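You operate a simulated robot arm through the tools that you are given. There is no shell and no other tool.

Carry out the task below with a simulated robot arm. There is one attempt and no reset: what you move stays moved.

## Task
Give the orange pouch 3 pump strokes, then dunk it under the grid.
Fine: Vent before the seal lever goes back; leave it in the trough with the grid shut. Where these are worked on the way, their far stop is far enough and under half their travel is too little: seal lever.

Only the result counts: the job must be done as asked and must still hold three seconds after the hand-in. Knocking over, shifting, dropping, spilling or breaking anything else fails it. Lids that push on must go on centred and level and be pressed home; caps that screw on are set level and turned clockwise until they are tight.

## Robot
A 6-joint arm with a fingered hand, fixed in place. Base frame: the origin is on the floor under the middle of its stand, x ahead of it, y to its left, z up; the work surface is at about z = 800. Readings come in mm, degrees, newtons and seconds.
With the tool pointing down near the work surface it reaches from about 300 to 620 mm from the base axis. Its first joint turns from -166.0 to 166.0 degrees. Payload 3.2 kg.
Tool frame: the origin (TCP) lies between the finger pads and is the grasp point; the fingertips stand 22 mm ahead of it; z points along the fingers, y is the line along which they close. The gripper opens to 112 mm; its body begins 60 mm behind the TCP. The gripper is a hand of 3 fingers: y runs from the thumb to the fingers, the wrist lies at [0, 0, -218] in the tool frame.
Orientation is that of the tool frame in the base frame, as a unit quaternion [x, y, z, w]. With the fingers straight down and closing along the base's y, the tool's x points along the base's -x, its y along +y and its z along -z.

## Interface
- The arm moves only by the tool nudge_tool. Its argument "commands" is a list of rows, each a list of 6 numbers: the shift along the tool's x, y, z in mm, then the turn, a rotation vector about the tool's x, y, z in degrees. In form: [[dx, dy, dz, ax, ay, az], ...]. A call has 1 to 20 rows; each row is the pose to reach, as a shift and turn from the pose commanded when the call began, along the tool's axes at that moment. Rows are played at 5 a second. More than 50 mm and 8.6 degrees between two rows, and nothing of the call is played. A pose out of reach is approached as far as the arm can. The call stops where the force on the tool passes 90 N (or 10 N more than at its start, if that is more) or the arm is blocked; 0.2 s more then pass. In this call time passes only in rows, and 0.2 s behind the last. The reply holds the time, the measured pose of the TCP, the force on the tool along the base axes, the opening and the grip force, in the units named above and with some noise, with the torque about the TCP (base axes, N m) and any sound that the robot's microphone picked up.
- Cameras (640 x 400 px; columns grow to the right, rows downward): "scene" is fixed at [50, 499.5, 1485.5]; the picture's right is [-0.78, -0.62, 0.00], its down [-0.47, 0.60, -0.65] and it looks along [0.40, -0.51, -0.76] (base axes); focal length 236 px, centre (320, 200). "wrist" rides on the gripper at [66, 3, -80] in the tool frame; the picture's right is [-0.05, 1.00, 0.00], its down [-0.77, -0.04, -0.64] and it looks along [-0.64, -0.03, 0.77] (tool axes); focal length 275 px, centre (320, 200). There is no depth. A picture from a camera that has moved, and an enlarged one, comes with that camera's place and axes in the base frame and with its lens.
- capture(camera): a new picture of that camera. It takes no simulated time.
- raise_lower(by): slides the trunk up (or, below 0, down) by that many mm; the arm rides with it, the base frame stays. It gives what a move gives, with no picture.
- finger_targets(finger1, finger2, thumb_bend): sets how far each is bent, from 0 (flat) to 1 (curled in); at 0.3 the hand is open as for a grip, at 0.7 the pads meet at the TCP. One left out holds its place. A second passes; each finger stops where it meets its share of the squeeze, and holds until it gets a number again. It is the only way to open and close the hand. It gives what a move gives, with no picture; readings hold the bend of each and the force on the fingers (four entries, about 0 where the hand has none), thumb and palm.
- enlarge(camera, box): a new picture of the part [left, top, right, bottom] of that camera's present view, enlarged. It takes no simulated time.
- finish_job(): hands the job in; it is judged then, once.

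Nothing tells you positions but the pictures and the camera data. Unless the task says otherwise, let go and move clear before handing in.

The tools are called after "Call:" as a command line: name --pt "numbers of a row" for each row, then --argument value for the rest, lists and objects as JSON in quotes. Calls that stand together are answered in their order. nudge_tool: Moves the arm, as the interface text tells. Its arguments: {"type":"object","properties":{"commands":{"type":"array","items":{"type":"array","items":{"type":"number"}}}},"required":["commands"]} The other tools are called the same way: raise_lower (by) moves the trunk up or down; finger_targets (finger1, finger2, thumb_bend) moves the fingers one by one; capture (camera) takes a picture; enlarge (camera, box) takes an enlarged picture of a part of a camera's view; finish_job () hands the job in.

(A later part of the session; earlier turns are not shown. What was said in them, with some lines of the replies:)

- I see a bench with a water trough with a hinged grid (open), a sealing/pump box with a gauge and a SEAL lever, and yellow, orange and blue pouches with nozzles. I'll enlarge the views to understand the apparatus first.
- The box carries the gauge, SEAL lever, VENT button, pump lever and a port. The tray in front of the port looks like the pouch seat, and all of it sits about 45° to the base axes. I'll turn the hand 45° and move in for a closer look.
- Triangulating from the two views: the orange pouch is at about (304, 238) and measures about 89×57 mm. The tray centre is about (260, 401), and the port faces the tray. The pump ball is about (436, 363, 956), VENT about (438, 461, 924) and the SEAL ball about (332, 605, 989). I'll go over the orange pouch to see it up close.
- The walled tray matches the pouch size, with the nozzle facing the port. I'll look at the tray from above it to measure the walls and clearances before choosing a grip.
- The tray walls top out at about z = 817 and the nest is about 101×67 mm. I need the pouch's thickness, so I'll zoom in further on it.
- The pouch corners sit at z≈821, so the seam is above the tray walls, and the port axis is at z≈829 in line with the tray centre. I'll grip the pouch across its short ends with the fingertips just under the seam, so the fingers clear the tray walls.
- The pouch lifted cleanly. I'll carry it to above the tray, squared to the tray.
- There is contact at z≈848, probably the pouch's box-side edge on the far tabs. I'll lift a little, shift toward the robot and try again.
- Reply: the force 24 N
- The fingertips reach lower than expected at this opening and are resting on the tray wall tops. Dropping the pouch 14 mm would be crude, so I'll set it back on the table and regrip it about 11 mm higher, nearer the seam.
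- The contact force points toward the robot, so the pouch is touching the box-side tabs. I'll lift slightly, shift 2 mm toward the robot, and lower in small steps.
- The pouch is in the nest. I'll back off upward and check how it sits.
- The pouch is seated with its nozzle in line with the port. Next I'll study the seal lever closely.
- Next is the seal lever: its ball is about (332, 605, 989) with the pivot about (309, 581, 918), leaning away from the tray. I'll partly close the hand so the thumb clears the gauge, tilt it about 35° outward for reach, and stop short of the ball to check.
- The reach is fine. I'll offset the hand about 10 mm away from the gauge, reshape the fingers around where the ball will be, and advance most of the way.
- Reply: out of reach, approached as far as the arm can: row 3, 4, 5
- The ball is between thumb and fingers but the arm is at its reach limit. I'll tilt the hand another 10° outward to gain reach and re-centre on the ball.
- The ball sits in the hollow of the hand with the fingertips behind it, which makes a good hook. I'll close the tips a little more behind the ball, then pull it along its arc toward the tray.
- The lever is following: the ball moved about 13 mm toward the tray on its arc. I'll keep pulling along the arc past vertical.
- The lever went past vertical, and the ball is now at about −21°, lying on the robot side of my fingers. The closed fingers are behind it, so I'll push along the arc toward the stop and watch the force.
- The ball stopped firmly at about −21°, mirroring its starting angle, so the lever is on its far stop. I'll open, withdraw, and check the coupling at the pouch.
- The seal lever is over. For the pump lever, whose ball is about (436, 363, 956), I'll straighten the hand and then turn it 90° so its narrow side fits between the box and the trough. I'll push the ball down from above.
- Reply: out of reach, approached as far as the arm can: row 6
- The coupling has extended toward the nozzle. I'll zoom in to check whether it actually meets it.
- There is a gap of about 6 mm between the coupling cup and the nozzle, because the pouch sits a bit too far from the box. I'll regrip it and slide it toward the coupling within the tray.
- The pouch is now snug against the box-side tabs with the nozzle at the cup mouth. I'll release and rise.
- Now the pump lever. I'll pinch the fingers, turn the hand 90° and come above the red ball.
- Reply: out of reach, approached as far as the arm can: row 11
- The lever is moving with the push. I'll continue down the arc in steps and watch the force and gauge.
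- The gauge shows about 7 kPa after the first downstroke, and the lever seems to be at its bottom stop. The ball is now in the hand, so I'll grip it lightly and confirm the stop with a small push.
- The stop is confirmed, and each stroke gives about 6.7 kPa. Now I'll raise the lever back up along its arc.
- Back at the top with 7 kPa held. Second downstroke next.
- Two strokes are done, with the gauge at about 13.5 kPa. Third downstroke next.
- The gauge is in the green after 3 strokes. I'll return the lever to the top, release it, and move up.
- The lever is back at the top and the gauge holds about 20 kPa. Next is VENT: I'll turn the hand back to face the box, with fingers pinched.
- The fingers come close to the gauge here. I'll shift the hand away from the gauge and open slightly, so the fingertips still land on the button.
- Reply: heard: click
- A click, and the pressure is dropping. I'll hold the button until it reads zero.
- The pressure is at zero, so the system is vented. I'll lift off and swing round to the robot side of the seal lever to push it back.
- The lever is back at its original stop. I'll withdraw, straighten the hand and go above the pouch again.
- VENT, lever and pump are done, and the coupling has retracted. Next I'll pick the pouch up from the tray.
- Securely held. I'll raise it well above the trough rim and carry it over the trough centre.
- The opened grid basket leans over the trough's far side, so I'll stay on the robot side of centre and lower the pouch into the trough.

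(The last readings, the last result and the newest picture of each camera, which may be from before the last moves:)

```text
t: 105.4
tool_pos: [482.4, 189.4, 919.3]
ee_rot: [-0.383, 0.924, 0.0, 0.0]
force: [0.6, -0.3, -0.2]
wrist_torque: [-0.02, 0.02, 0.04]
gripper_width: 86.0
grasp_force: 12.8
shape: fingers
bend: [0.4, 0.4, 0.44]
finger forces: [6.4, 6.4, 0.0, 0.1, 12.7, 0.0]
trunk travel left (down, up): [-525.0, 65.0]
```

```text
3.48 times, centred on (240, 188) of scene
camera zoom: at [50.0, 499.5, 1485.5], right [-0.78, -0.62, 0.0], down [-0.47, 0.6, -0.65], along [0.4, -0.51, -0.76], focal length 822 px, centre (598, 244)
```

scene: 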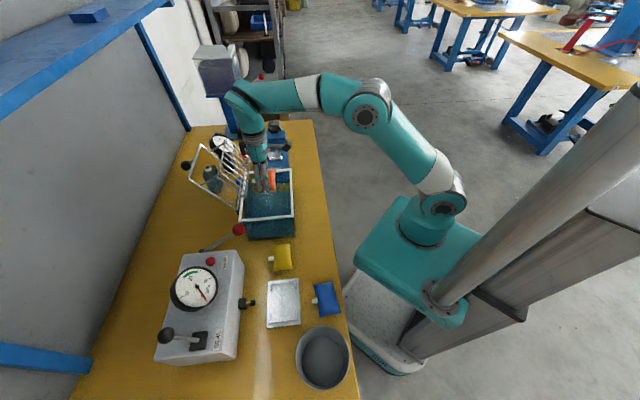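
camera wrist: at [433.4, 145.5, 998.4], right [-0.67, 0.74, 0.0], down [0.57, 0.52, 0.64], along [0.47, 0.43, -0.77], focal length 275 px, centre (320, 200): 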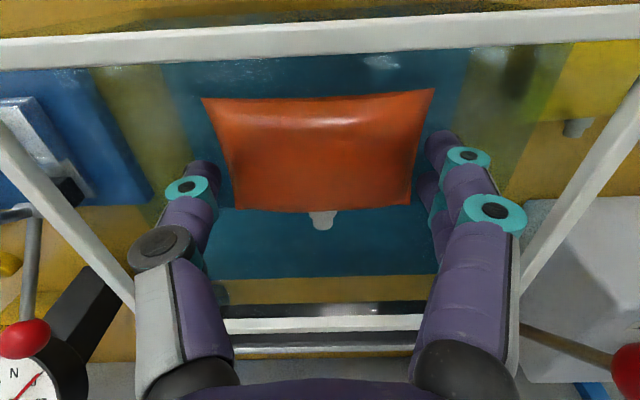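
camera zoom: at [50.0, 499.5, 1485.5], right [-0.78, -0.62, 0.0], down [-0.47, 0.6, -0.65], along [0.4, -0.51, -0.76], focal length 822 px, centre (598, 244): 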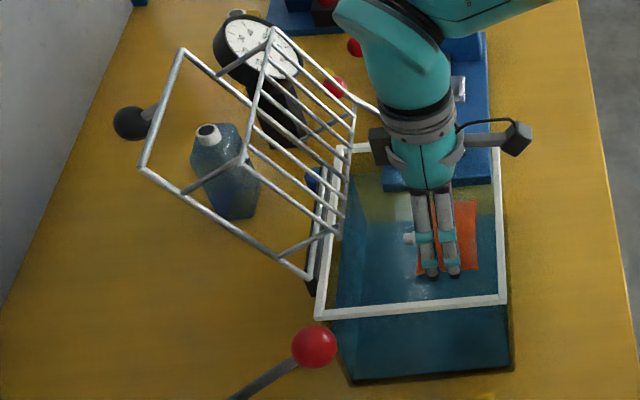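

The water surface is at about z≈898 and the pouch is just entering it. I'll lower a little more and release.

Call:
nudge_tool --pt "0 0 5 0 0 0" --pt "0 0 10 0 0 0" --pt "0 0 10 0 0 0"

Call:
finger_targets --finger1 0.32 --finger2 0.32 --thumb_bend 0.32

Call:
capture --camera "wrist"

Call:
enlarge --camera "scene" --box '[175, 130, 305, 245]'

```text
t: 106.2
tool_pos: [481.8, 189.7, 910.7]
ee_rot: [-0.383, 0.924, 0.0, 0.0]
force: [0.1, -0.5, 1.2]
wrist_torque: [-0.01, 0.03, -0.03]
gripper_width: 85.9
grasp_force: 13.1
shape: fingers
bend: [0.4, 0.4, 0.44]
finger forces: [6.5, 6.3, 0.0, 0.1, 12.8, 0.0]
trunk travel left (down, up): [-525.0, 65.0]
```

```text
t: 107.2
tool_pos: [482.4, 191.2, 910.8]
ee_rot: [-0.383, 0.924, 0.0, 0.0]
force: [0.9, -0.1, 0.5]
wrist_torque: [0.02, 0.02, 0.04]
gripper_width: 105.4
grasp_force: 0.0
shape: fingers
bend: [0.32, 0.32, 0.32]
finger forces: [0.0, 0.1, 0.0, 0.0, 0.1, 0.0]
trunk travel left (down, up): [-525.0, 65.0]
```

```text
taken
camera wrist: at [433.5, 145.8, 989.1], right [-0.67, 0.74, 0.0], down [0.57, 0.52, 0.64], along [0.47, 0.43, -0.77], focal length 275 px, centre (320, 200)
```

wrist: 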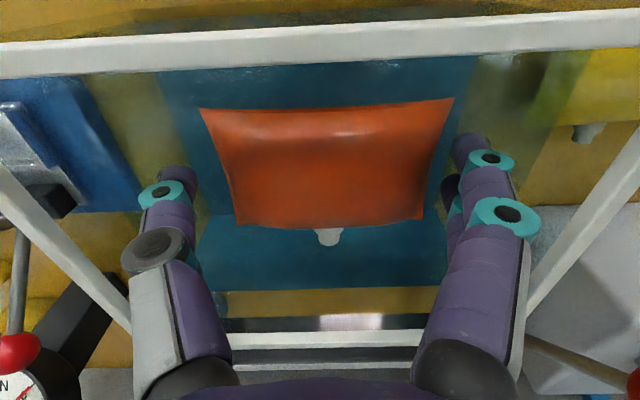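

```text
3.48 times, centred on (240, 188) of scene
camera zoom: at [50.0, 499.5, 1485.5], right [-0.78, -0.62, 0.0], down [-0.47, 0.6, -0.65], along [0.4, -0.51, -0.76], focal length 822 px, centre (598, 244)
```

zoom: 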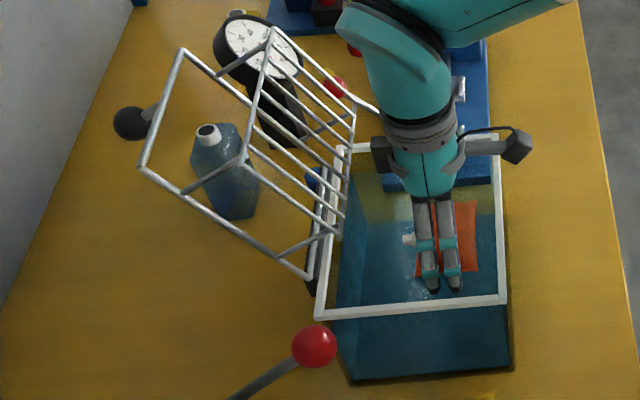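

The pouch is released and floating. I'll rise straight up and then look at the grid lid from a better viewpoint.

Call:
nudge_tool --pt "0 0 -15 0 0 0" --pt "0 0 -45 0 0 0" --pt "0 0 -85 0 0 0" --pt "0 0 -120 0 0 0"

Call:
capture --camera "wrist"

Call:
enlarge --camera "scene" --box '[175, 130, 305, 245]'

```text
t: 108.2
tool_pos: [482.9, 190.0, 1030.6]
ee_rot: [-0.383, 0.924, 0.0, -0.001]
force: [0.2, 0.8, 0.5]
wrist_torque: [-0.01, 0.02, 0.04]
gripper_width: 105.9
grasp_force: 0.1
shape: fingers
bend: [0.32, 0.32, 0.32]
finger forces: [0.0, 0.1, 0.0, 0.1, 0.0, 0.1]
trunk travel left (down, up): [-525.0, 65.0]
```

```text
taken
camera wrist: at [433.6, 145.3, 1109.9], right [-0.67, 0.74, 0.0], down [0.57, 0.52, 0.63], along [0.47, 0.43, -0.77], focal length 275 px, centre (320, 200)
```

wrist: 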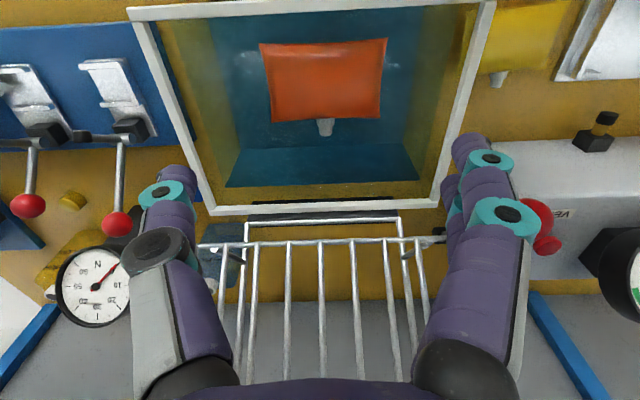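

```text
3.48 times, centred on (240, 188) of scene
camera zoom: at [50.0, 499.5, 1485.5], right [-0.78, -0.62, 0.0], down [-0.47, 0.6, -0.65], along [0.4, -0.51, -0.76], focal length 822 px, centre (598, 244)
```

zoom: 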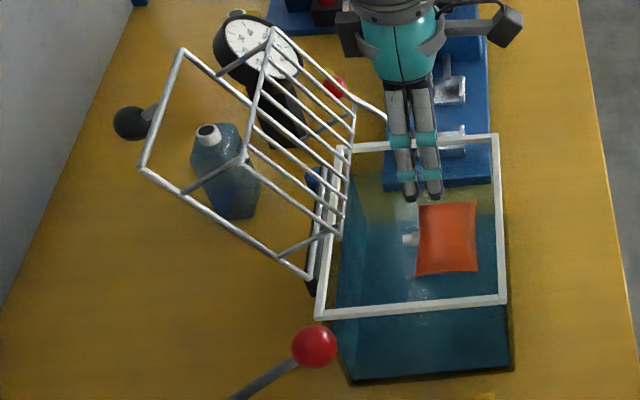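

The pouch floats in the trough. The lid's grid edge bar is about (e2' 598, z 1065) in table axes, so I can hook that bar from behind with pinched fingertips and pull it toward the robot. I'll raise the trunk for reach first.

Call:
finger_targets --finger1 0.7 --finger2 0.7 --thumb_bend 0.7

Call:
raise_lower --by 60

Call:
capture --camera "wrist"

Call:
enlarge --camera "wrist" --box '[180, 190, 460, 390]'

```text
t: 109.2
tool_pos: [482.5, 190.1, 1030.0]
ee_rot: [-0.382, 0.924, 0.0, -0.001]
force: [-0.3, -0.3, -0.4]
wrist_torque: [-0.01, -0.01, 0.0]
gripper_width: 2.5
grasp_force: 0.0
shape: fingers
bend: [0.7, 0.7, 0.7]
finger forces: [0.0, 0.1, 0.1, 0.1, 0.0, 0.0]
trunk travel left (down, up): [-525.0, 65.0]
```

```text
t: 110.2
tool_pos: [482.9, 189.7, 1092.0]
ee_rot: [-0.383, 0.924, -0.001, 0.0]
force: [0.0, 0.0, 0.3]
wrist_torque: [0.01, 0.01, -0.01]
gripper_width: 3.0
grasp_force: 0.1
shape: fingers
bend: [0.7, 0.7, 0.7]
finger forces: [0.0, 0.1, 0.0, 0.0, 0.0, 0.0]
trunk travel left (down, up): [-585.0, 5.0]
```

```text
taken
camera wrist: at [433.8, 145.5, 1169.5], right [-0.67, 0.74, 0.0], down [0.57, 0.52, 0.64], along [0.47, 0.43, -0.77], focal length 275 px, centre (320, 200)
```

wrist: 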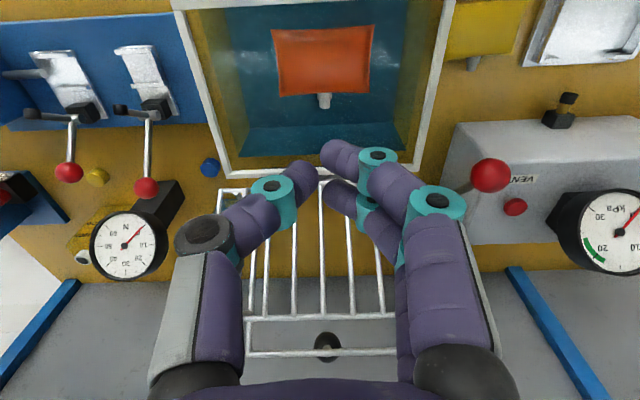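

```text
2.00 times, centred on (320, 290) of wrist
camera zoom: at [433.8, 145.5, 1169.5], right [-0.67, 0.74, 0.0], down [0.57, 0.52, 0.64], along [0.47, 0.43, -0.77], focal length 551 px, centre (320, 20)
```

zoom: 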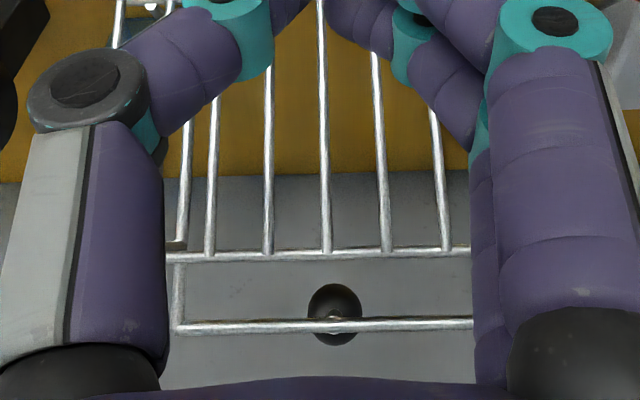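

Call:
nudge_tool --pt "-15 2 -20 0 -4 0" --pt "-38 5 -33 0 -11 0" --pt "-62 8 -33 0 -18 0" --pt "-87 11 -33 0 -25 0" --pt "-112 14 -33 0 -32 0" --pt "-136.4 17.2 -33 0 -40 0" --pt "-136.4 17.2 -33 0 -40 0"

Call:
capture --camera "wrist"

Call:
enlarge --camera "scene" --box '[170, 100, 310, 240]'

```text
t: 111.8
tool_pos: [567.6, 298.7, 1122.9]
ee_rot: [-0.36, 0.868, 0.132, 0.315]
force: [-0.9, 0.1, 0.4]
wrist_torque: [0.02, 0.01, 0.0]
gripper_width: 3.0
grasp_force: 0.0
shape: fingers
bend: [0.7, 0.7, 0.7]
finger forces: [0.0, 0.0, 0.1, 0.0, 0.0, 0.1]
trunk travel left (down, up): [-585.0, 5.0]
```

```text
taken
camera wrist: at [492.5, 228.1, 1140.6], right [-0.68, 0.73, 0.03], down [0.15, 0.1, 0.98], along [0.72, 0.67, -0.18], focal length 275 px, centre (320, 200)
```

wrist: 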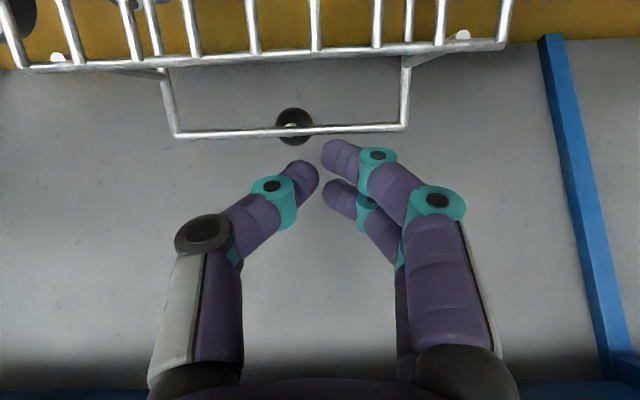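

```text
2.86 times, centred on (240, 170) of scene
camera zoom: at [50.0, 499.5, 1485.5], right [-0.78, -0.62, 0.0], down [-0.47, 0.6, -0.65], along [0.4, -0.51, -0.76], focal length 675 px, centre (549, 286)
```

zoom: 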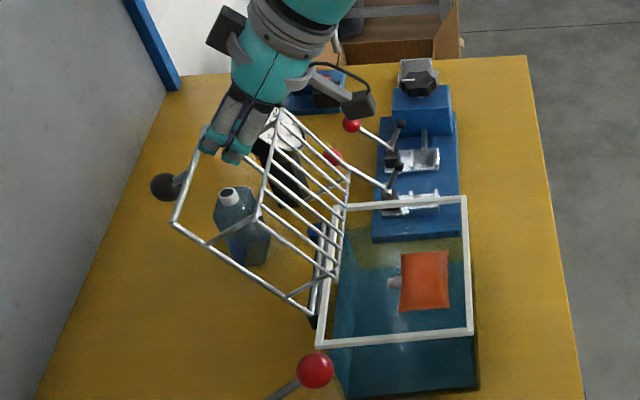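

I'm in position above the gap behind the grid's edge bar. I'll lower the fingertips into the gap, then pull toward the robot.

Call:
nudge_tool --pt "6 0 8 0 0 0" --pt "12 0 16 0 0 0" --pt "17.8 0 23.3 0 0 0"

Call:
capture --camera "wrist"

Call:
enlarge --camera "scene" --box '[170, 100, 310, 240]'

```text
t: 112.6
tool_pos: [568.1, 300.0, 1093.2]
ee_rot: [-0.36, 0.868, 0.131, 0.316]
force: [-0.4, 0.3, 1.2]
wrist_torque: [-0.03, -0.01, 0.01]
gripper_width: 2.8
grasp_force: 0.1
shape: fingers
bend: [0.7, 0.7, 0.7]
finger forces: [0.0, 0.1, 0.1, 0.0, 0.0, 0.0]
trunk travel left (down, up): [-585.0, 5.0]
```

```text
taken
camera wrist: at [493.4, 229.4, 1111.6], right [-0.68, 0.73, 0.03], down [0.15, 0.1, 0.98], along [0.72, 0.67, -0.18], focal length 275 px, centre (320, 200)
```

wrist: 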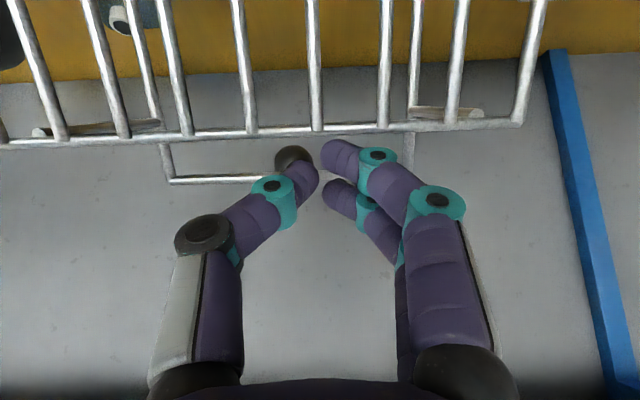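

```text
2.86 times, centred on (240, 170) of scene
camera zoom: at [50.0, 499.5, 1485.5], right [-0.78, -0.62, 0.0], down [-0.47, 0.6, -0.65], along [0.4, -0.51, -0.76], focal length 675 px, centre (549, 286)
```

zoom: 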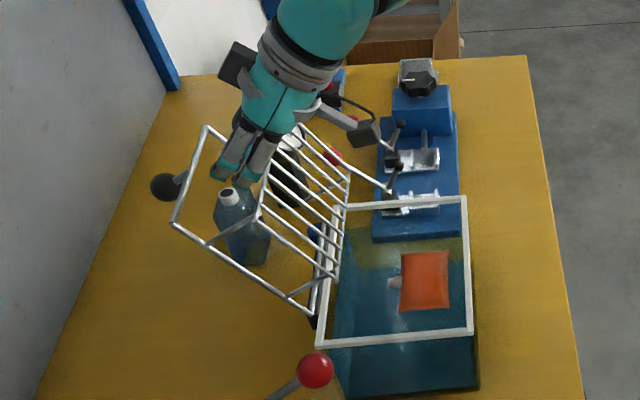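

Call:
nudge_tool --pt "4 0 5 0 0 0" --pt "7.7 0 9.2 0 0 0" --pt "13.4 0 4.4 0 0 0" --pt "19.2 0 -0.4 0 0 0" --pt "25 0 -5 0 0 0"

Call:
capture --camera "wrist"

Call:
enlarge --camera "scene" --box '[170, 100, 310, 240]'

```text
t: 113.8
tool_pos: [551.8, 282.8, 1081.3]
ee_rot: [-0.359, 0.868, 0.131, 0.316]
force: [1.1, 1.6, 1.6]
wrist_torque: [0.02, 0.03, -0.01]
gripper_width: 2.9
grasp_force: 0.9
shape: fingers
bend: [0.7, 0.7, 0.7]
finger forces: [1.6, 0.0, 0.0, 0.0, 0.1, 0.1]
trunk travel left (down, up): [-585.0, 5.0]
```

```text
taken
camera wrist: at [477.6, 213.6, 1099.4], right [-0.68, 0.73, 0.03], down [0.16, 0.1, 0.98], along [0.72, 0.67, -0.18], focal length 275 px, centre (320, 200)
```

wrist: 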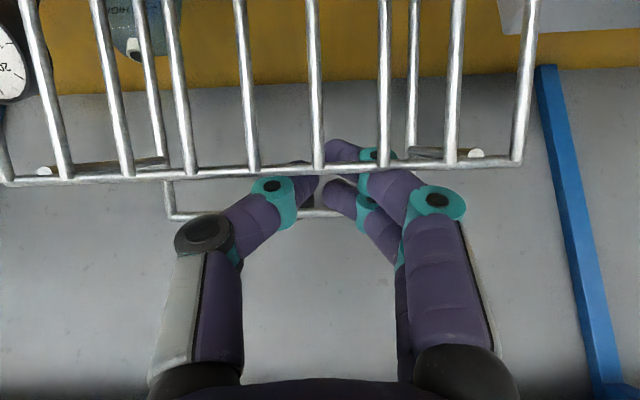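

```text
2.86 times, centred on (240, 170) of scene
camera zoom: at [50.0, 499.5, 1485.5], right [-0.78, -0.62, 0.0], down [-0.47, 0.6, -0.65], along [0.4, -0.51, -0.76], focal length 675 px, centre (549, 286)
```

zoom: 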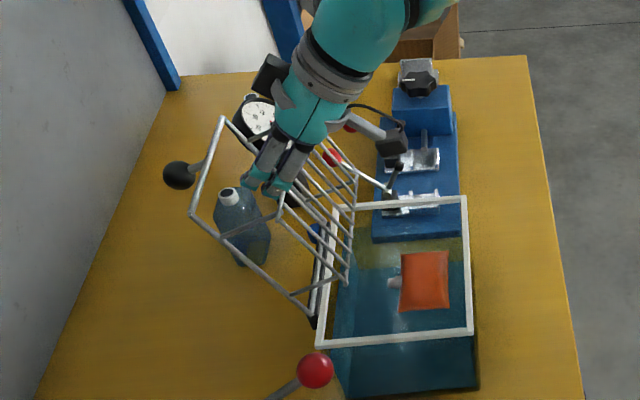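

The lid is swinging up. I'll continue along its arc.

Call:
nudge_tool --pt "6 0 -4 0 0 0" --pt "13 0 -7.9 0 0 0" --pt "24 0 -13.2 0 0 0" --pt "35.4 0 -17.5 0 0 0" --pt "47.2 0 -20.9 0 0 0"

Call:
capture --camera "wrist"

Call:
enlarge --camera "scene" --box '[170, 100, 310, 240]'

```text
t: 115.0
tool_pos: [516.9, 248.7, 1068.1]
ee_rot: [-0.359, 0.868, 0.131, 0.316]
force: [-1.5, -1.8, -0.4]
wrist_torque: [0.02, -0.04, 0.03]
gripper_width: 2.9
grasp_force: 0.8
shape: fingers
bend: [0.7, 0.7, 0.7]
finger forces: [0.0, 1.9, 0.1, 0.1, 0.0, 0.0]
trunk travel left (down, up): [-585.0, 5.0]
```

```text
taken
camera wrist: at [442.2, 178.2, 1085.4], right [-0.68, 0.73, 0.03], down [0.16, 0.1, 0.98], along [0.72, 0.67, -0.18], focal length 275 px, centre (320, 200)
```

wrist: 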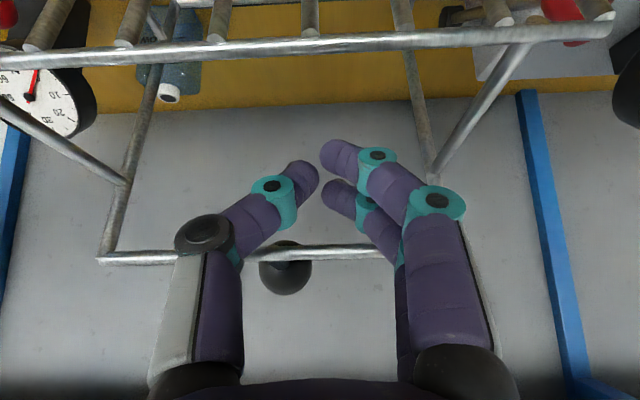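

```text
2.86 times, centred on (240, 170) of scene
camera zoom: at [50.0, 499.5, 1485.5], right [-0.78, -0.62, 0.0], down [-0.47, 0.6, -0.65], along [0.4, -0.51, -0.76], focal length 675 px, centre (549, 286)
```

zoom: 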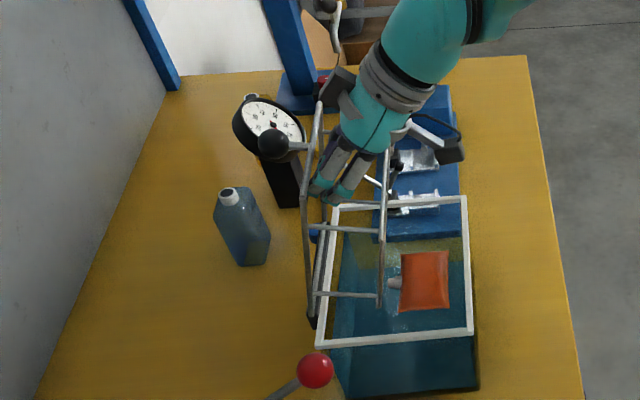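

The lid has tipped past vertical and now rests against the back of my fingers, so I can lower it under control. I'll first slide the fingers out so the hoop's top bar rests near the fingertips.

Call:
nudge_tool --pt "0 0 -8 0 0 0" --pt "0 0 -16 0 0 0" --pt "0 0 -20 0 0 0"

Call:
capture --camera "wrist"

Call:
enlarge --camera "scene" --box '[170, 100, 310, 240]'

```text
t: 115.8
tool_pos: [508.5, 238.8, 1083.0]
ee_rot: [-0.359, 0.869, 0.131, 0.315]
force: [-1.5, -0.9, -3.8]
wrist_torque: [-0.07, 0.04, 0.0]
gripper_width: 2.6
grasp_force: 1.8
shape: fingers
bend: [0.7, 0.69, 0.7]
finger forces: [0.1, 3.6, 0.0, 0.0, 0.1, 0.0]
trunk travel left (down, up): [-585.0, 5.0]
```

```text
taken
camera wrist: at [433.5, 169.1, 1100.5], right [-0.68, 0.73, 0.03], down [0.16, 0.1, 0.98], along [0.72, 0.67, -0.18], focal length 275 px, centre (320, 200)
```

wrist: 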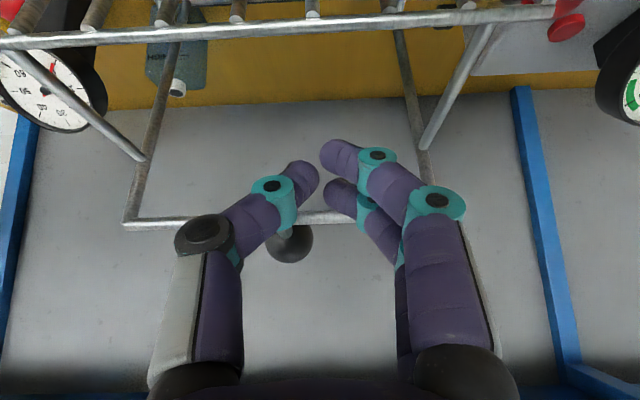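

```text
2.86 times, centred on (240, 170) of scene
camera zoom: at [50.0, 499.5, 1485.5], right [-0.78, -0.62, 0.0], down [-0.47, 0.6, -0.65], along [0.4, -0.51, -0.76], focal length 675 px, centre (549, 286)
```

zoom: 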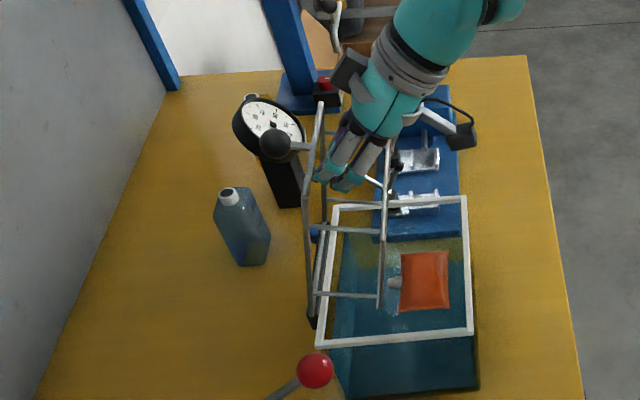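

Call:
nudge_tool --pt "8 0 -3 0 0 0" --pt "17 0 -6.5 0 0 0" --pt "25.7 0 -9.3 0 0 0" --pt "35 0 -12 0 0 0" --pt "44 0 -13.5 0 0 0" --pt "52.6 0 -14.1 0 0 0"

Call:
capture --camera "wrist"

Call:
enlarge --camera "scene" --box '[170, 100, 310, 240]'

```text
t: 117.2
tool_pos: [473.9, 205.5, 1061.5]
ee_rot: [-0.36, 0.868, 0.131, 0.316]
force: [-1.6, -2.0, -1.1]
wrist_torque: [-0.04, 0.02, 0.02]
gripper_width: 2.8
grasp_force: 1.1
shape: fingers
bend: [0.7, 0.7, 0.7]
finger forces: [0.0, 2.7, 0.1, 0.0, 0.0, 0.0]
trunk travel left (down, up): [-585.0, 5.0]
```

```text
taken
camera wrist: at [398.1, 134.7, 1077.7], right [-0.68, 0.73, 0.03], down [0.15, 0.1, 0.98], along [0.72, 0.67, -0.18], focal length 275 px, centre (320, 200)
```

wrist: 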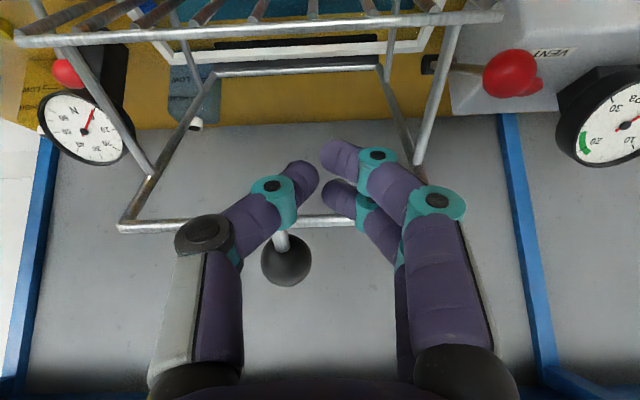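

```text
2.86 times, centred on (240, 170) of scene
camera zoom: at [50.0, 499.5, 1485.5], right [-0.78, -0.62, 0.0], down [-0.47, 0.6, -0.65], along [0.4, -0.51, -0.76], focal length 675 px, centre (549, 286)
```

zoom: 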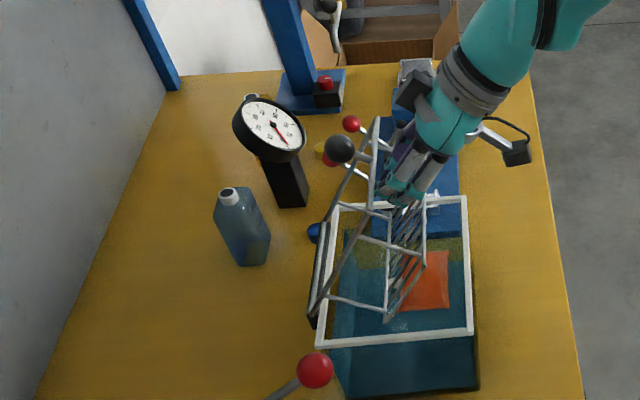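

The lid is lowering under control, resting on my fingers. I'll keep following the arc down.

Call:
nudge_tool --pt "7 0 -0.3 0 0 0" --pt "13.7 0 -0.6 0 0 0" --pt "20.5 0 -0.3 0 0 0" --pt "27.4 0 0 0 0 0" --pt "34 0 1 0 0 0" --pt "41 0 1.8 0 0 0" --pt "47.5 0 3.3 0 0 0" --pt "54.4 0 4.8 0 0 0"

Call:
capture --camera "wrist"

Call:
enlarge --camera "scene" --box '[190, 110, 330, 250]'

```text
t: 119.0
tool_pos: [454.2, 198.1, 1058.4]
ee_rot: [-0.358, 0.872, 0.127, 0.309]
force: [-0.7, -2.7, -2.4]
wrist_torque: [-0.04, 0.05, -0.02]
gripper_width: 2.5
grasp_force: 1.0
shape: fingers
bend: [0.7, 0.7, 0.7]
finger forces: [0.0, 2.7, 0.1, 0.0, 0.1, 0.1]
out of reach, approached as far as the arm can: row 2, 3, 4, 5, 6, 7, 8
trunk travel left (down, up): [-585.0, 5.0]
```

```text
taken
camera wrist: at [379.1, 128.1, 1077.1], right [-0.68, 0.74, 0.03], down [0.17, 0.11, 0.98], along [0.72, 0.67, -0.2], focal length 275 px, centre (320, 200)
```

wrist: 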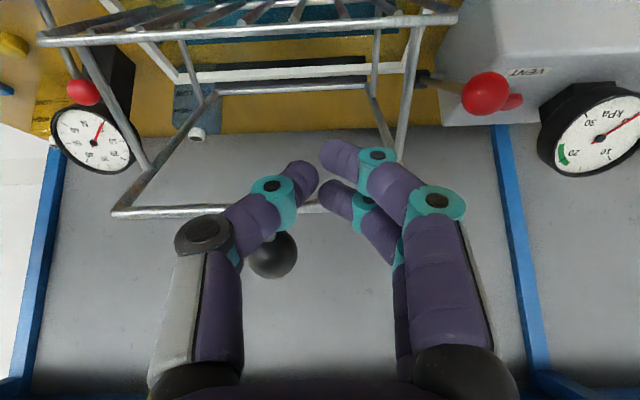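

```text
2.86 times, centred on (260, 180) of scene
camera zoom: at [50.0, 499.5, 1485.5], right [-0.78, -0.62, 0.0], down [-0.47, 0.6, -0.65], along [0.4, -0.51, -0.76], focal length 675 px, centre (491, 257)
```

zoom: 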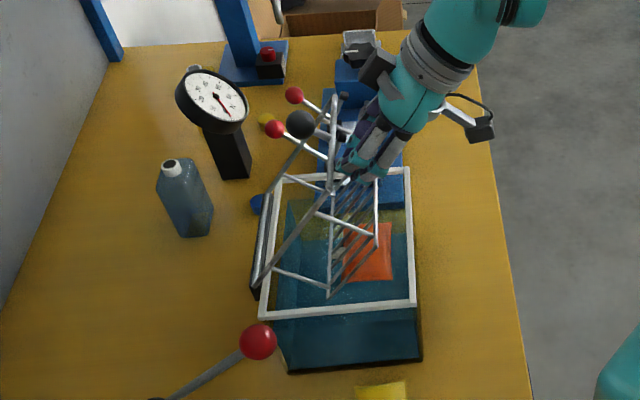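

I've hit a wrist limit at this tilt. I'll straighten the hand to vertical while keeping the bar supported, and shift sideways clear of the knob.

Call:
nudge_tool --pt "4.3 3 6 0 8 0" --pt "8 6 4.1 0 16 0" --pt "11.3 9 2.5 0 24 0" --pt "15.2 11 1.5 0 32 0" --pt "18.4 13 1 0 39 0" --pt "18.4 13 1 0 39 0"

Call:
capture --camera "wrist"

Call:
enlarge --camera "scene" --box '[190, 110, 330, 250]'

```text
t: 120.4
tool_pos: [435.6, 197.5, 1044.2]
ee_rot: [-0.383, 0.924, 0.005, 0.007]
force: [-1.9, -5.7, 0.0]
wrist_torque: [-0.03, 0.03, 0.04]
gripper_width: 2.6
grasp_force: 3.0
shape: fingers
bend: [0.7, 0.71, 0.7]
finger forces: [0.0, 5.0, 0.0, 0.0, 0.1, 0.0]
trunk travel left (down, up): [-585.0, 5.0]
```

```text
taken
camera wrist: at [385.1, 151.4, 1122.5], right [-0.67, 0.74, 0.0], down [0.56, 0.51, 0.65], along [0.48, 0.44, -0.76], focal length 275 px, centre (320, 200)
```

wrist: 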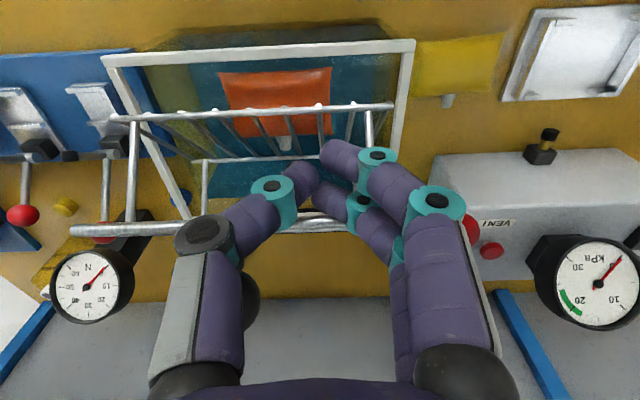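

```text
2.86 times, centred on (260, 180) of scene
camera zoom: at [50.0, 499.5, 1485.5], right [-0.78, -0.62, 0.0], down [-0.47, 0.6, -0.65], along [0.4, -0.51, -0.76], focal length 675 px, centre (491, 257)
```

zoom: 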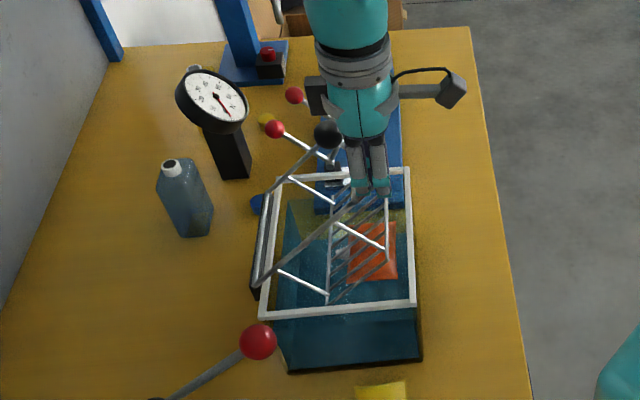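

The hand is vertical with the lid bar resting behind one finger. I'll swing the thumb out of the knob's way, then continue lowering.

Call:
finger_targets --thumb_bend 0.15

Call:
nudge_tool --pt "4.5 0 5.5 0 0 0" --pt "9.3 0 11.2 0 0 0" --pt "13 0 17 0 0 0" --pt "16.7 0 22.7 0 0 0"

Call:
capture --camera "wrist"

Call:
enlarge --camera "scene" --box '[190, 110, 330, 250]'

```text
t: 121.4
tool_pos: [435.5, 196.6, 1044.7]
ee_rot: [-0.383, 0.924, 0.005, 0.007]
force: [-1.2, -5.0, -0.7]
wrist_torque: [-0.03, 0.0, -0.02]
gripper_width: 67.4
grasp_force: 1.6
shape: fingers
bend: [0.7, 0.71, 0.15]
finger forces: [0.0, 4.4, 0.0, 0.0, 0.0, 0.0]
trunk travel left (down, up): [-585.0, 5.0]
```

```text
t: 122.4
tool_pos: [424.4, 184.8, 1022.0]
ee_rot: [-0.383, 0.924, 0.004, 0.008]
force: [-3.5, -5.6, 0.5]
wrist_torque: [-0.03, 0.04, 0.06]
gripper_width: 67.5
grasp_force: 3.5
shape: fingers
bend: [0.7, 0.71, 0.15]
finger forces: [0.1, 7.0, 0.1, 0.0, 0.0, 0.1]
trunk travel left (down, up): [-585.0, 5.0]
```

```text
taken
camera wrist: at [373.4, 139.3, 1099.4], right [-0.67, 0.74, 0.0], down [0.56, 0.51, 0.65], along [0.48, 0.44, -0.76], focal length 275 px, centre (320, 200)
```

wrist: 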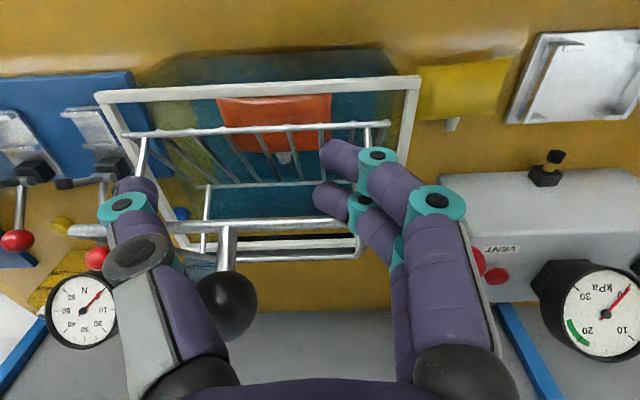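

```text
2.86 times, centred on (260, 180) of scene
camera zoom: at [50.0, 499.5, 1485.5], right [-0.78, -0.62, 0.0], down [-0.47, 0.6, -0.65], along [0.4, -0.51, -0.76], focal length 675 px, centre (491, 257)
```

zoom: 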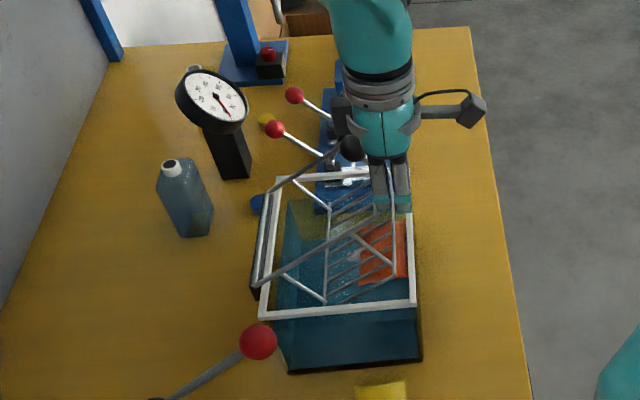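

Call:
nudge_tool --pt "3 0 6.3 0 0 0" --pt "6.1 0 12.6 0 0 0" --pt "8.8 0 19 0 0 0" --pt "11.3 0 25.3 0 0 0" --pt "13.5 0 32 0 0 0"

Call:
capture --camera "wrist"

Call:
enlarge --camera "scene" --box '[190, 110, 330, 250]'

```text
t: 123.6
tool_pos: [412.6, 175.0, 990.0]
ee_rot: [-0.382, 0.924, 0.004, 0.007]
force: [-10.0, -11.7, 2.8]
wrist_torque: [0.04, 0.07, 0.21]
gripper_width: 67.7
grasp_force: 8.2
shape: fingers
bend: [0.7, 0.71, 0.15]
finger forces: [0.0, 16.6, 0.0, 0.0, 0.0, 0.0]
trunk travel left (down, up): [-585.0, 5.0]
```

```text
taken
camera wrist: at [363.2, 129.1, 1067.6], right [-0.67, 0.74, 0.0], down [0.56, 0.51, 0.65], along [0.48, 0.44, -0.76], focal length 275 px, centre (320, 200)
```

wrist: 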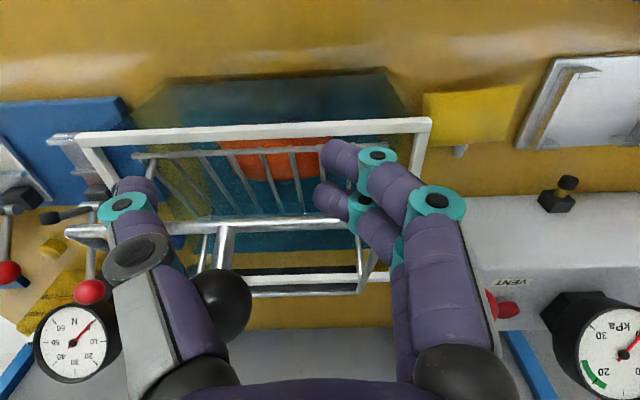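

```text
2.86 times, centred on (260, 180) of scene
camera zoom: at [50.0, 499.5, 1485.5], right [-0.78, -0.62, 0.0], down [-0.47, 0.6, -0.65], along [0.4, -0.51, -0.76], focal length 675 px, centre (491, 257)
```

zoom: 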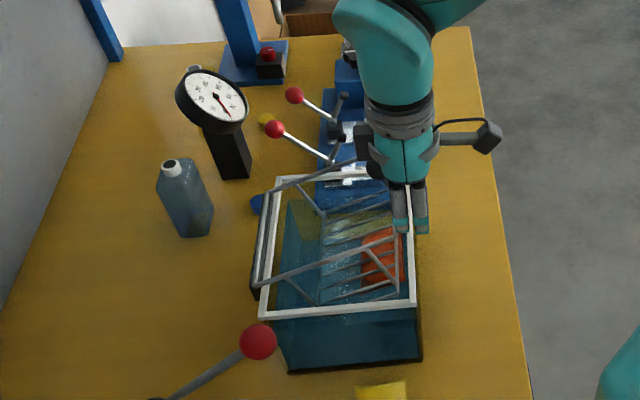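

Call:
nudge_tool --pt "1.2 0 4 0 0 0" --pt "2.2 0 8 0 0 0" --pt "3.2 0 12 0 0 0"

Call:
capture --camera "wrist"

Call:
enlarge --camera "scene" --box '[215, 140, 325, 240]'

```text
t: 124.4
tool_pos: [410.8, 172.6, 978.4]
ee_rot: [-0.383, 0.924, 0.005, 0.008]
force: [-12.5, -15.4, 2.6]
wrist_torque: [-0.01, 0.04, 0.29]
gripper_width: 67.8
grasp_force: 9.8
shape: fingers
bend: [0.7, 0.71, 0.15]
finger forces: [0.1, 20.2, 0.0, 0.0, 0.1, 0.0]
trunk travel left (down, up): [-585.0, 5.0]
```

```text
taken
camera wrist: at [360.7, 126.5, 1056.0], right [-0.67, 0.74, 0.0], down [0.56, 0.51, 0.65], along [0.48, 0.44, -0.76], focal length 275 px, centre (320, 200)
```

wrist: 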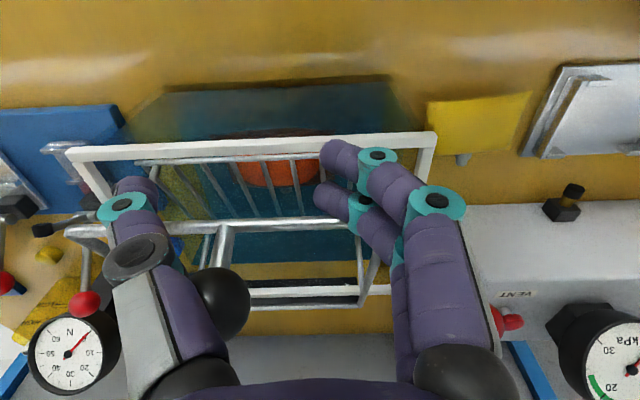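

```text
4.00 times, centred on (270, 190) of scene
camera zoom: at [50.0, 499.5, 1485.5], right [-0.78, -0.62, 0.0], down [-0.47, 0.6, -0.65], along [0.4, -0.51, -0.76], focal length 946 px, centre (520, 240)
```

zoom: 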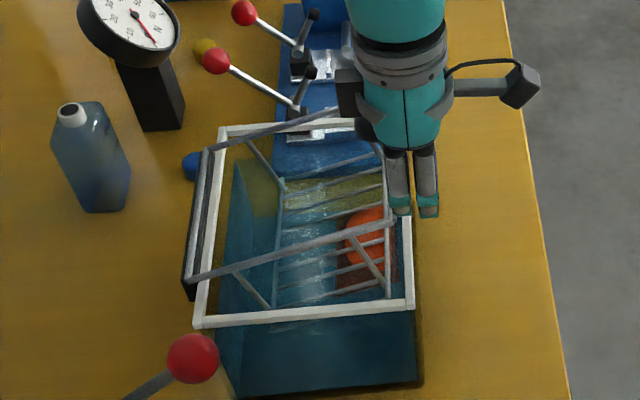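

Before the lid goes further, I'll check how the pouch is sitting under the grid.

Call:
enlarge --camera "scene" --box '[240, 170, 285, 225]'

Call:
enlarge --camera "wrist" --box '[130, 90, 450, 310]'

```text
7.27 times, centred on (262, 198) of scene
camera zoom: at [50.0, 499.5, 1485.5], right [-0.78, -0.62, 0.0], down [-0.47, 0.6, -0.65], along [0.4, -0.51, -0.76], focal length 1719 px, centre (738, 218)
```

zoom: 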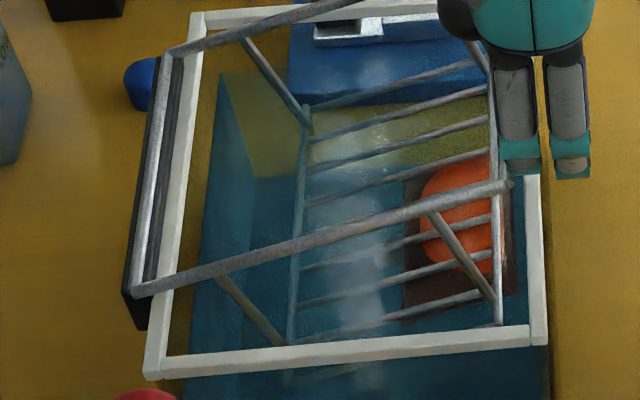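

```text
1.82 times, centred on (290, 200) of wrist
camera zoom: at [360.7, 126.5, 1056.0], right [-0.67, 0.74, 0.0], down [0.56, 0.51, 0.65], along [0.48, 0.44, -0.76], focal length 500 px, centre (374, 200)
```

zoom: 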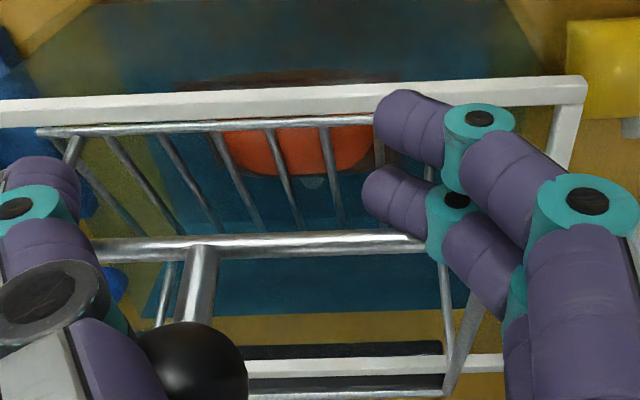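

The pouch is under the grid bars with the grid pressing on it. I'll lower a little more, then draw the hand back so the lid can settle.

Call:
nudge_tool --pt "1.2 0 4 0 0 0" --pt "2.2 0 8 0 0 0" --pt "3 0 11 0 0 0"

Call:
capture --camera "wrist"

```text
t: 125.2
tool_pos: [408.4, 170.2, 968.0]
ee_rot: [-0.382, 0.924, 0.006, 0.008]
force: [-13.3, -15.7, 2.7]
wrist_torque: [0.02, 0.04, 0.29]
gripper_width: 67.6
grasp_force: 9.5
shape: fingers
bend: [0.7, 0.71, 0.15]
finger forces: [0.1, 20.2, 0.1, 0.0, 0.0, 0.0]
trunk travel left (down, up): [-585.0, 5.0]
```

```text
taken
camera wrist: at [358.8, 124.5, 1044.9], right [-0.67, 0.74, 0.0], down [0.56, 0.51, 0.65], along [0.48, 0.44, -0.76], focal length 275 px, centre (320, 200)
```

wrist: 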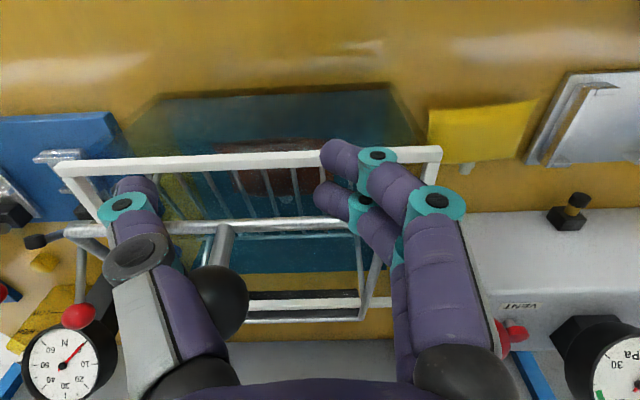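

Call:
nudge_tool --pt "1 0 4 0 0 0" --pt "8 0 4 0 0 0" --pt "20 0 0 0 0 0" --pt "45 0 -10 0 0 0"

Call:
capture --camera "wrist"

Call:
enlarge --camera "scene" --box '[215, 140, 325, 240]'

```text
t: 126.2
tool_pos: [379.3, 140.7, 976.7]
ee_rot: [-0.382, 0.924, 0.003, 0.008]
force: [-1.0, -0.6, 0.6]
wrist_torque: [-0.02, 0.02, -0.01]
gripper_width: 67.8
grasp_force: 0.1
shape: fingers
bend: [0.7, 0.7, 0.15]
finger forces: [0.0, 0.1, 0.0, 0.0, 0.1, 0.0]
trunk travel left (down, up): [-585.0, 5.0]
```

```text
taken
camera wrist: at [328.5, 95.0, 1054.0], right [-0.67, 0.74, 0.0], down [0.56, 0.51, 0.65], along [0.48, 0.44, -0.76], focal length 275 px, centre (320, 200)
```

wrist: 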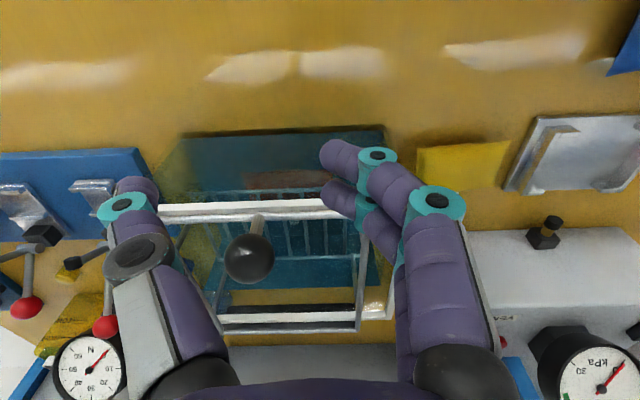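

```text
4.00 times, centred on (270, 190) of scene
camera zoom: at [50.0, 499.5, 1485.5], right [-0.78, -0.62, 0.0], down [-0.47, 0.6, -0.65], along [0.4, -0.51, -0.76], focal length 946 px, centre (520, 240)
```

zoom: 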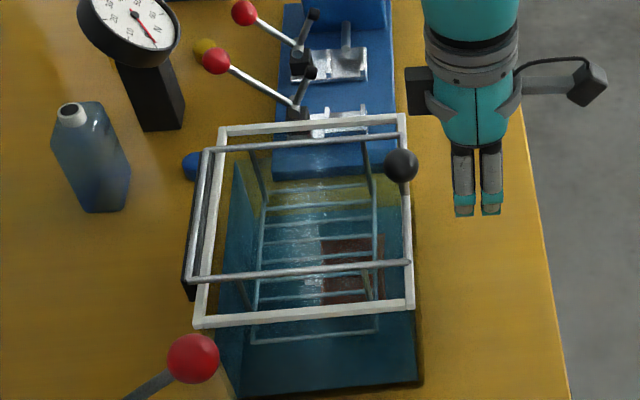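

The grid lid has closed with the pouch beneath it. I'll move up and inspect closely.

Call:
nudge_tool --pt "10 0 -30 0 0 0" --pt "15 0 -65 0 0 0" --pt "15 0 -90 0 0 0"

Call:
enlarge --camera "scene" --box '[230, 165, 290, 230]'

Call:
capture --camera "wrist"

Call:
enlarge --camera "wrist" --box '[140, 130, 460, 350]'

```text
t: 127.0
tool_pos: [366.8, 127.8, 1065.7]
ee_rot: [-0.383, 0.924, 0.004, 0.007]
force: [0.1, 0.4, -0.6]
wrist_torque: [-0.04, 0.02, -0.01]
gripper_width: 67.5
grasp_force: 0.1
shape: fingers
bend: [0.7, 0.7, 0.15]
finger forces: [0.0, 0.0, 0.0, 0.0, 0.1, 0.0]
trunk travel left (down, up): [-585.0, 5.0]
```

```text
6.15 times, centred on (260, 198) of scene
camera zoom: at [50.0, 499.5, 1485.5], right [-0.78, -0.62, 0.0], down [-0.47, 0.6, -0.65], along [0.4, -0.51, -0.76], focal length 1455 px, centre (689, 215)
```

zoom: 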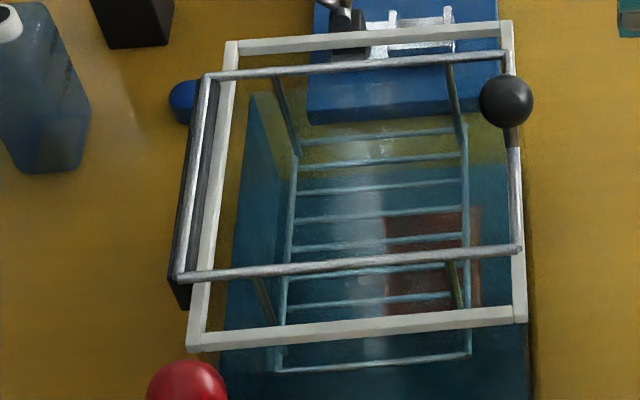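

```text
taken
camera wrist: at [316.5, 82.8, 1143.6], right [-0.67, 0.74, 0.0], down [0.56, 0.51, 0.65], along [0.48, 0.44, -0.76], focal length 275 px, centre (320, 200)
```

wrist: 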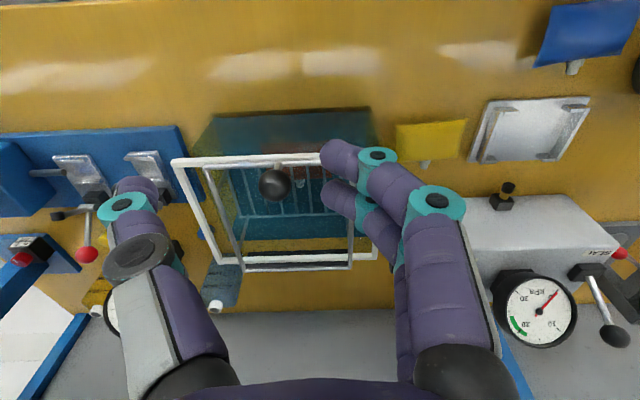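

```text
1.82 times, centred on (300, 240) of wrist
camera zoom: at [316.5, 82.8, 1143.6], right [-0.67, 0.74, 0.0], down [0.56, 0.51, 0.65], along [0.48, 0.44, -0.76], focal length 500 px, centre (356, 127)
```

zoom: 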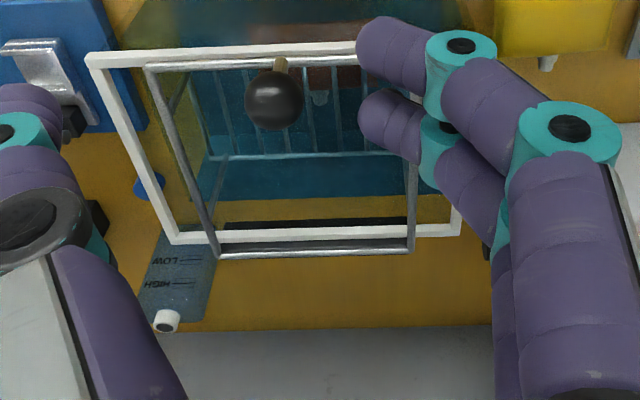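

The lid is resting on the rim with the pouch submerged beneath the bars. I'll move clear, let a few seconds pass, and verify it's stable.

Call:
nudge_tool --pt "5 10 -8 0 0 0" --pt "10 25 -15 0 0 0" --pt "10 40 -20 0 0 0" --pt "10 55 -20 0 0 0" --pt "10 70 -20 0 0 0" --pt "10 80 -20 0 0 0" --pt "10 80 -20 0 0 0" --pt "10 80 -20 0 0 0" --pt "10 80 -20 0 0 0" --pt "10 80 -20 0 0 0" --pt "10 80 -20 0 0 0" --pt "10 80 -20 0 0 0" --pt "10 80 -20 0 0 0" --pt "10 80 -20 0 0 0"

Call:
enlarge --camera "scene" --box '[230, 165, 290, 230]'

Call:
capture --camera "scene"

Call:
enlarge --camera "wrist" --box '[60, 120, 360, 330]'

```text
t: 130.0
tool_pos: [303.6, 177.3, 1085.5]
ee_rot: [-0.383, 0.924, 0.003, 0.007]
force: [0.1, 0.7, -0.3]
wrist_torque: [-0.02, -0.03, 0.02]
gripper_width: 67.8
grasp_force: 0.2
shape: fingers
bend: [0.7, 0.7, 0.15]
finger forces: [0.1, 0.1, 0.0, 0.0, 0.0, 0.1]
trunk travel left (down, up): [-585.0, 5.0]
```

```text
6.15 times, centred on (260, 198) of scene
camera zoom: at [50.0, 499.5, 1485.5], right [-0.78, -0.62, 0.0], down [-0.47, 0.6, -0.65], along [0.4, -0.51, -0.76], focal length 1455 px, centre (689, 215)
```

zoom: 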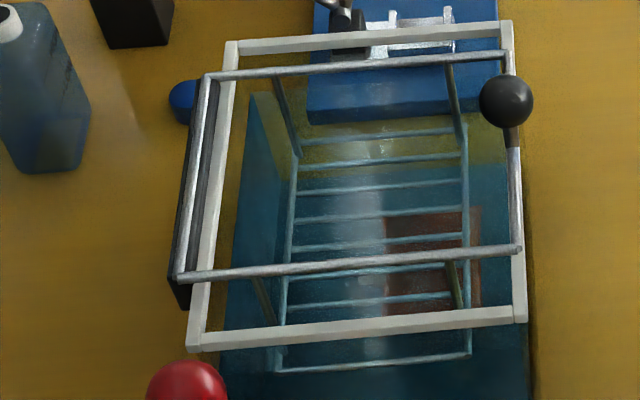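

```text
taken
```

scene: 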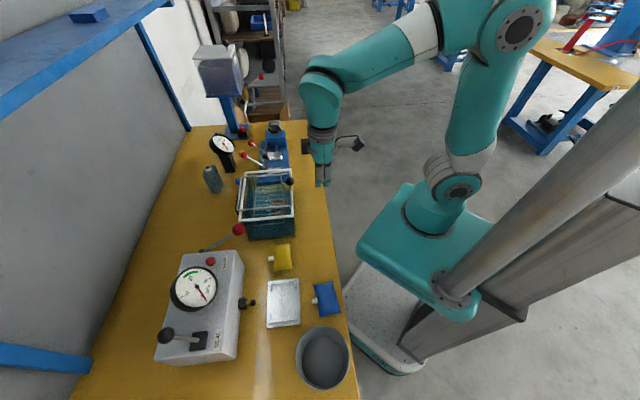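

```text
1.90 times, centred on (210, 225) of wrist
camera zoom: at [253.3, 131.9, 1163.4], right [-0.67, 0.74, 0.0], down [0.56, 0.51, 0.65], along [0.48, 0.44, -0.76], focal length 524 px, centre (530, 152)
```

zoom: 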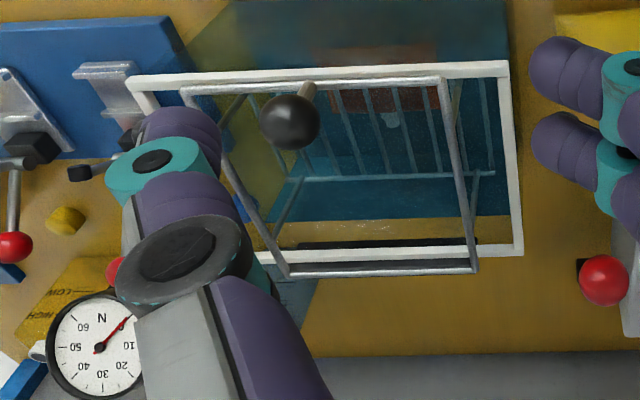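

The seal lever is back and the pump lever is up. The line was vented first. The orange pouch is held underwater beneath the shut grid, nothing else has moved, and the hand is clear, so I'm handing in.

Call:
finish_job

```text
The job is handed in.
```

The job is handed in: the orange pouch got its 3 pump strokes and is in the trough, under water beneath the shut grid. The hand-in gave no verdict, so this is what I saw and measured.

- **Pumping:** The pouch sat in the tray with its nozzle at the coupling and the seal lever on its far stop. The gauge rose about 7 kPa per stroke and ended in the green at about 20 kPa.
- **Coupling fit:** On the first lever throw the coupling stopped about 6 mm short of the nozzle. I slid the pouch up to it by hand with the lever still thrown, leaving a gap of about 1 mm. The gauge held between strokes.
- **Venting:** I pressed VENT before moving the lever, heard it click, and waited for the gauge to read zero. Only then did the seal lever go back to its original stop.
- **Dunking:** I released the pouch on the water and lowered the grid over it until its front bar rested on the trough rim. Three seconds later nothing had moved.

The pouch sits against the trough's robot-side wall. Its edge sticks out slightly past the grid's last crossbar, but it is fully submerged and not floating free.

I let go of everything, and no other object looked moved or knocked over.
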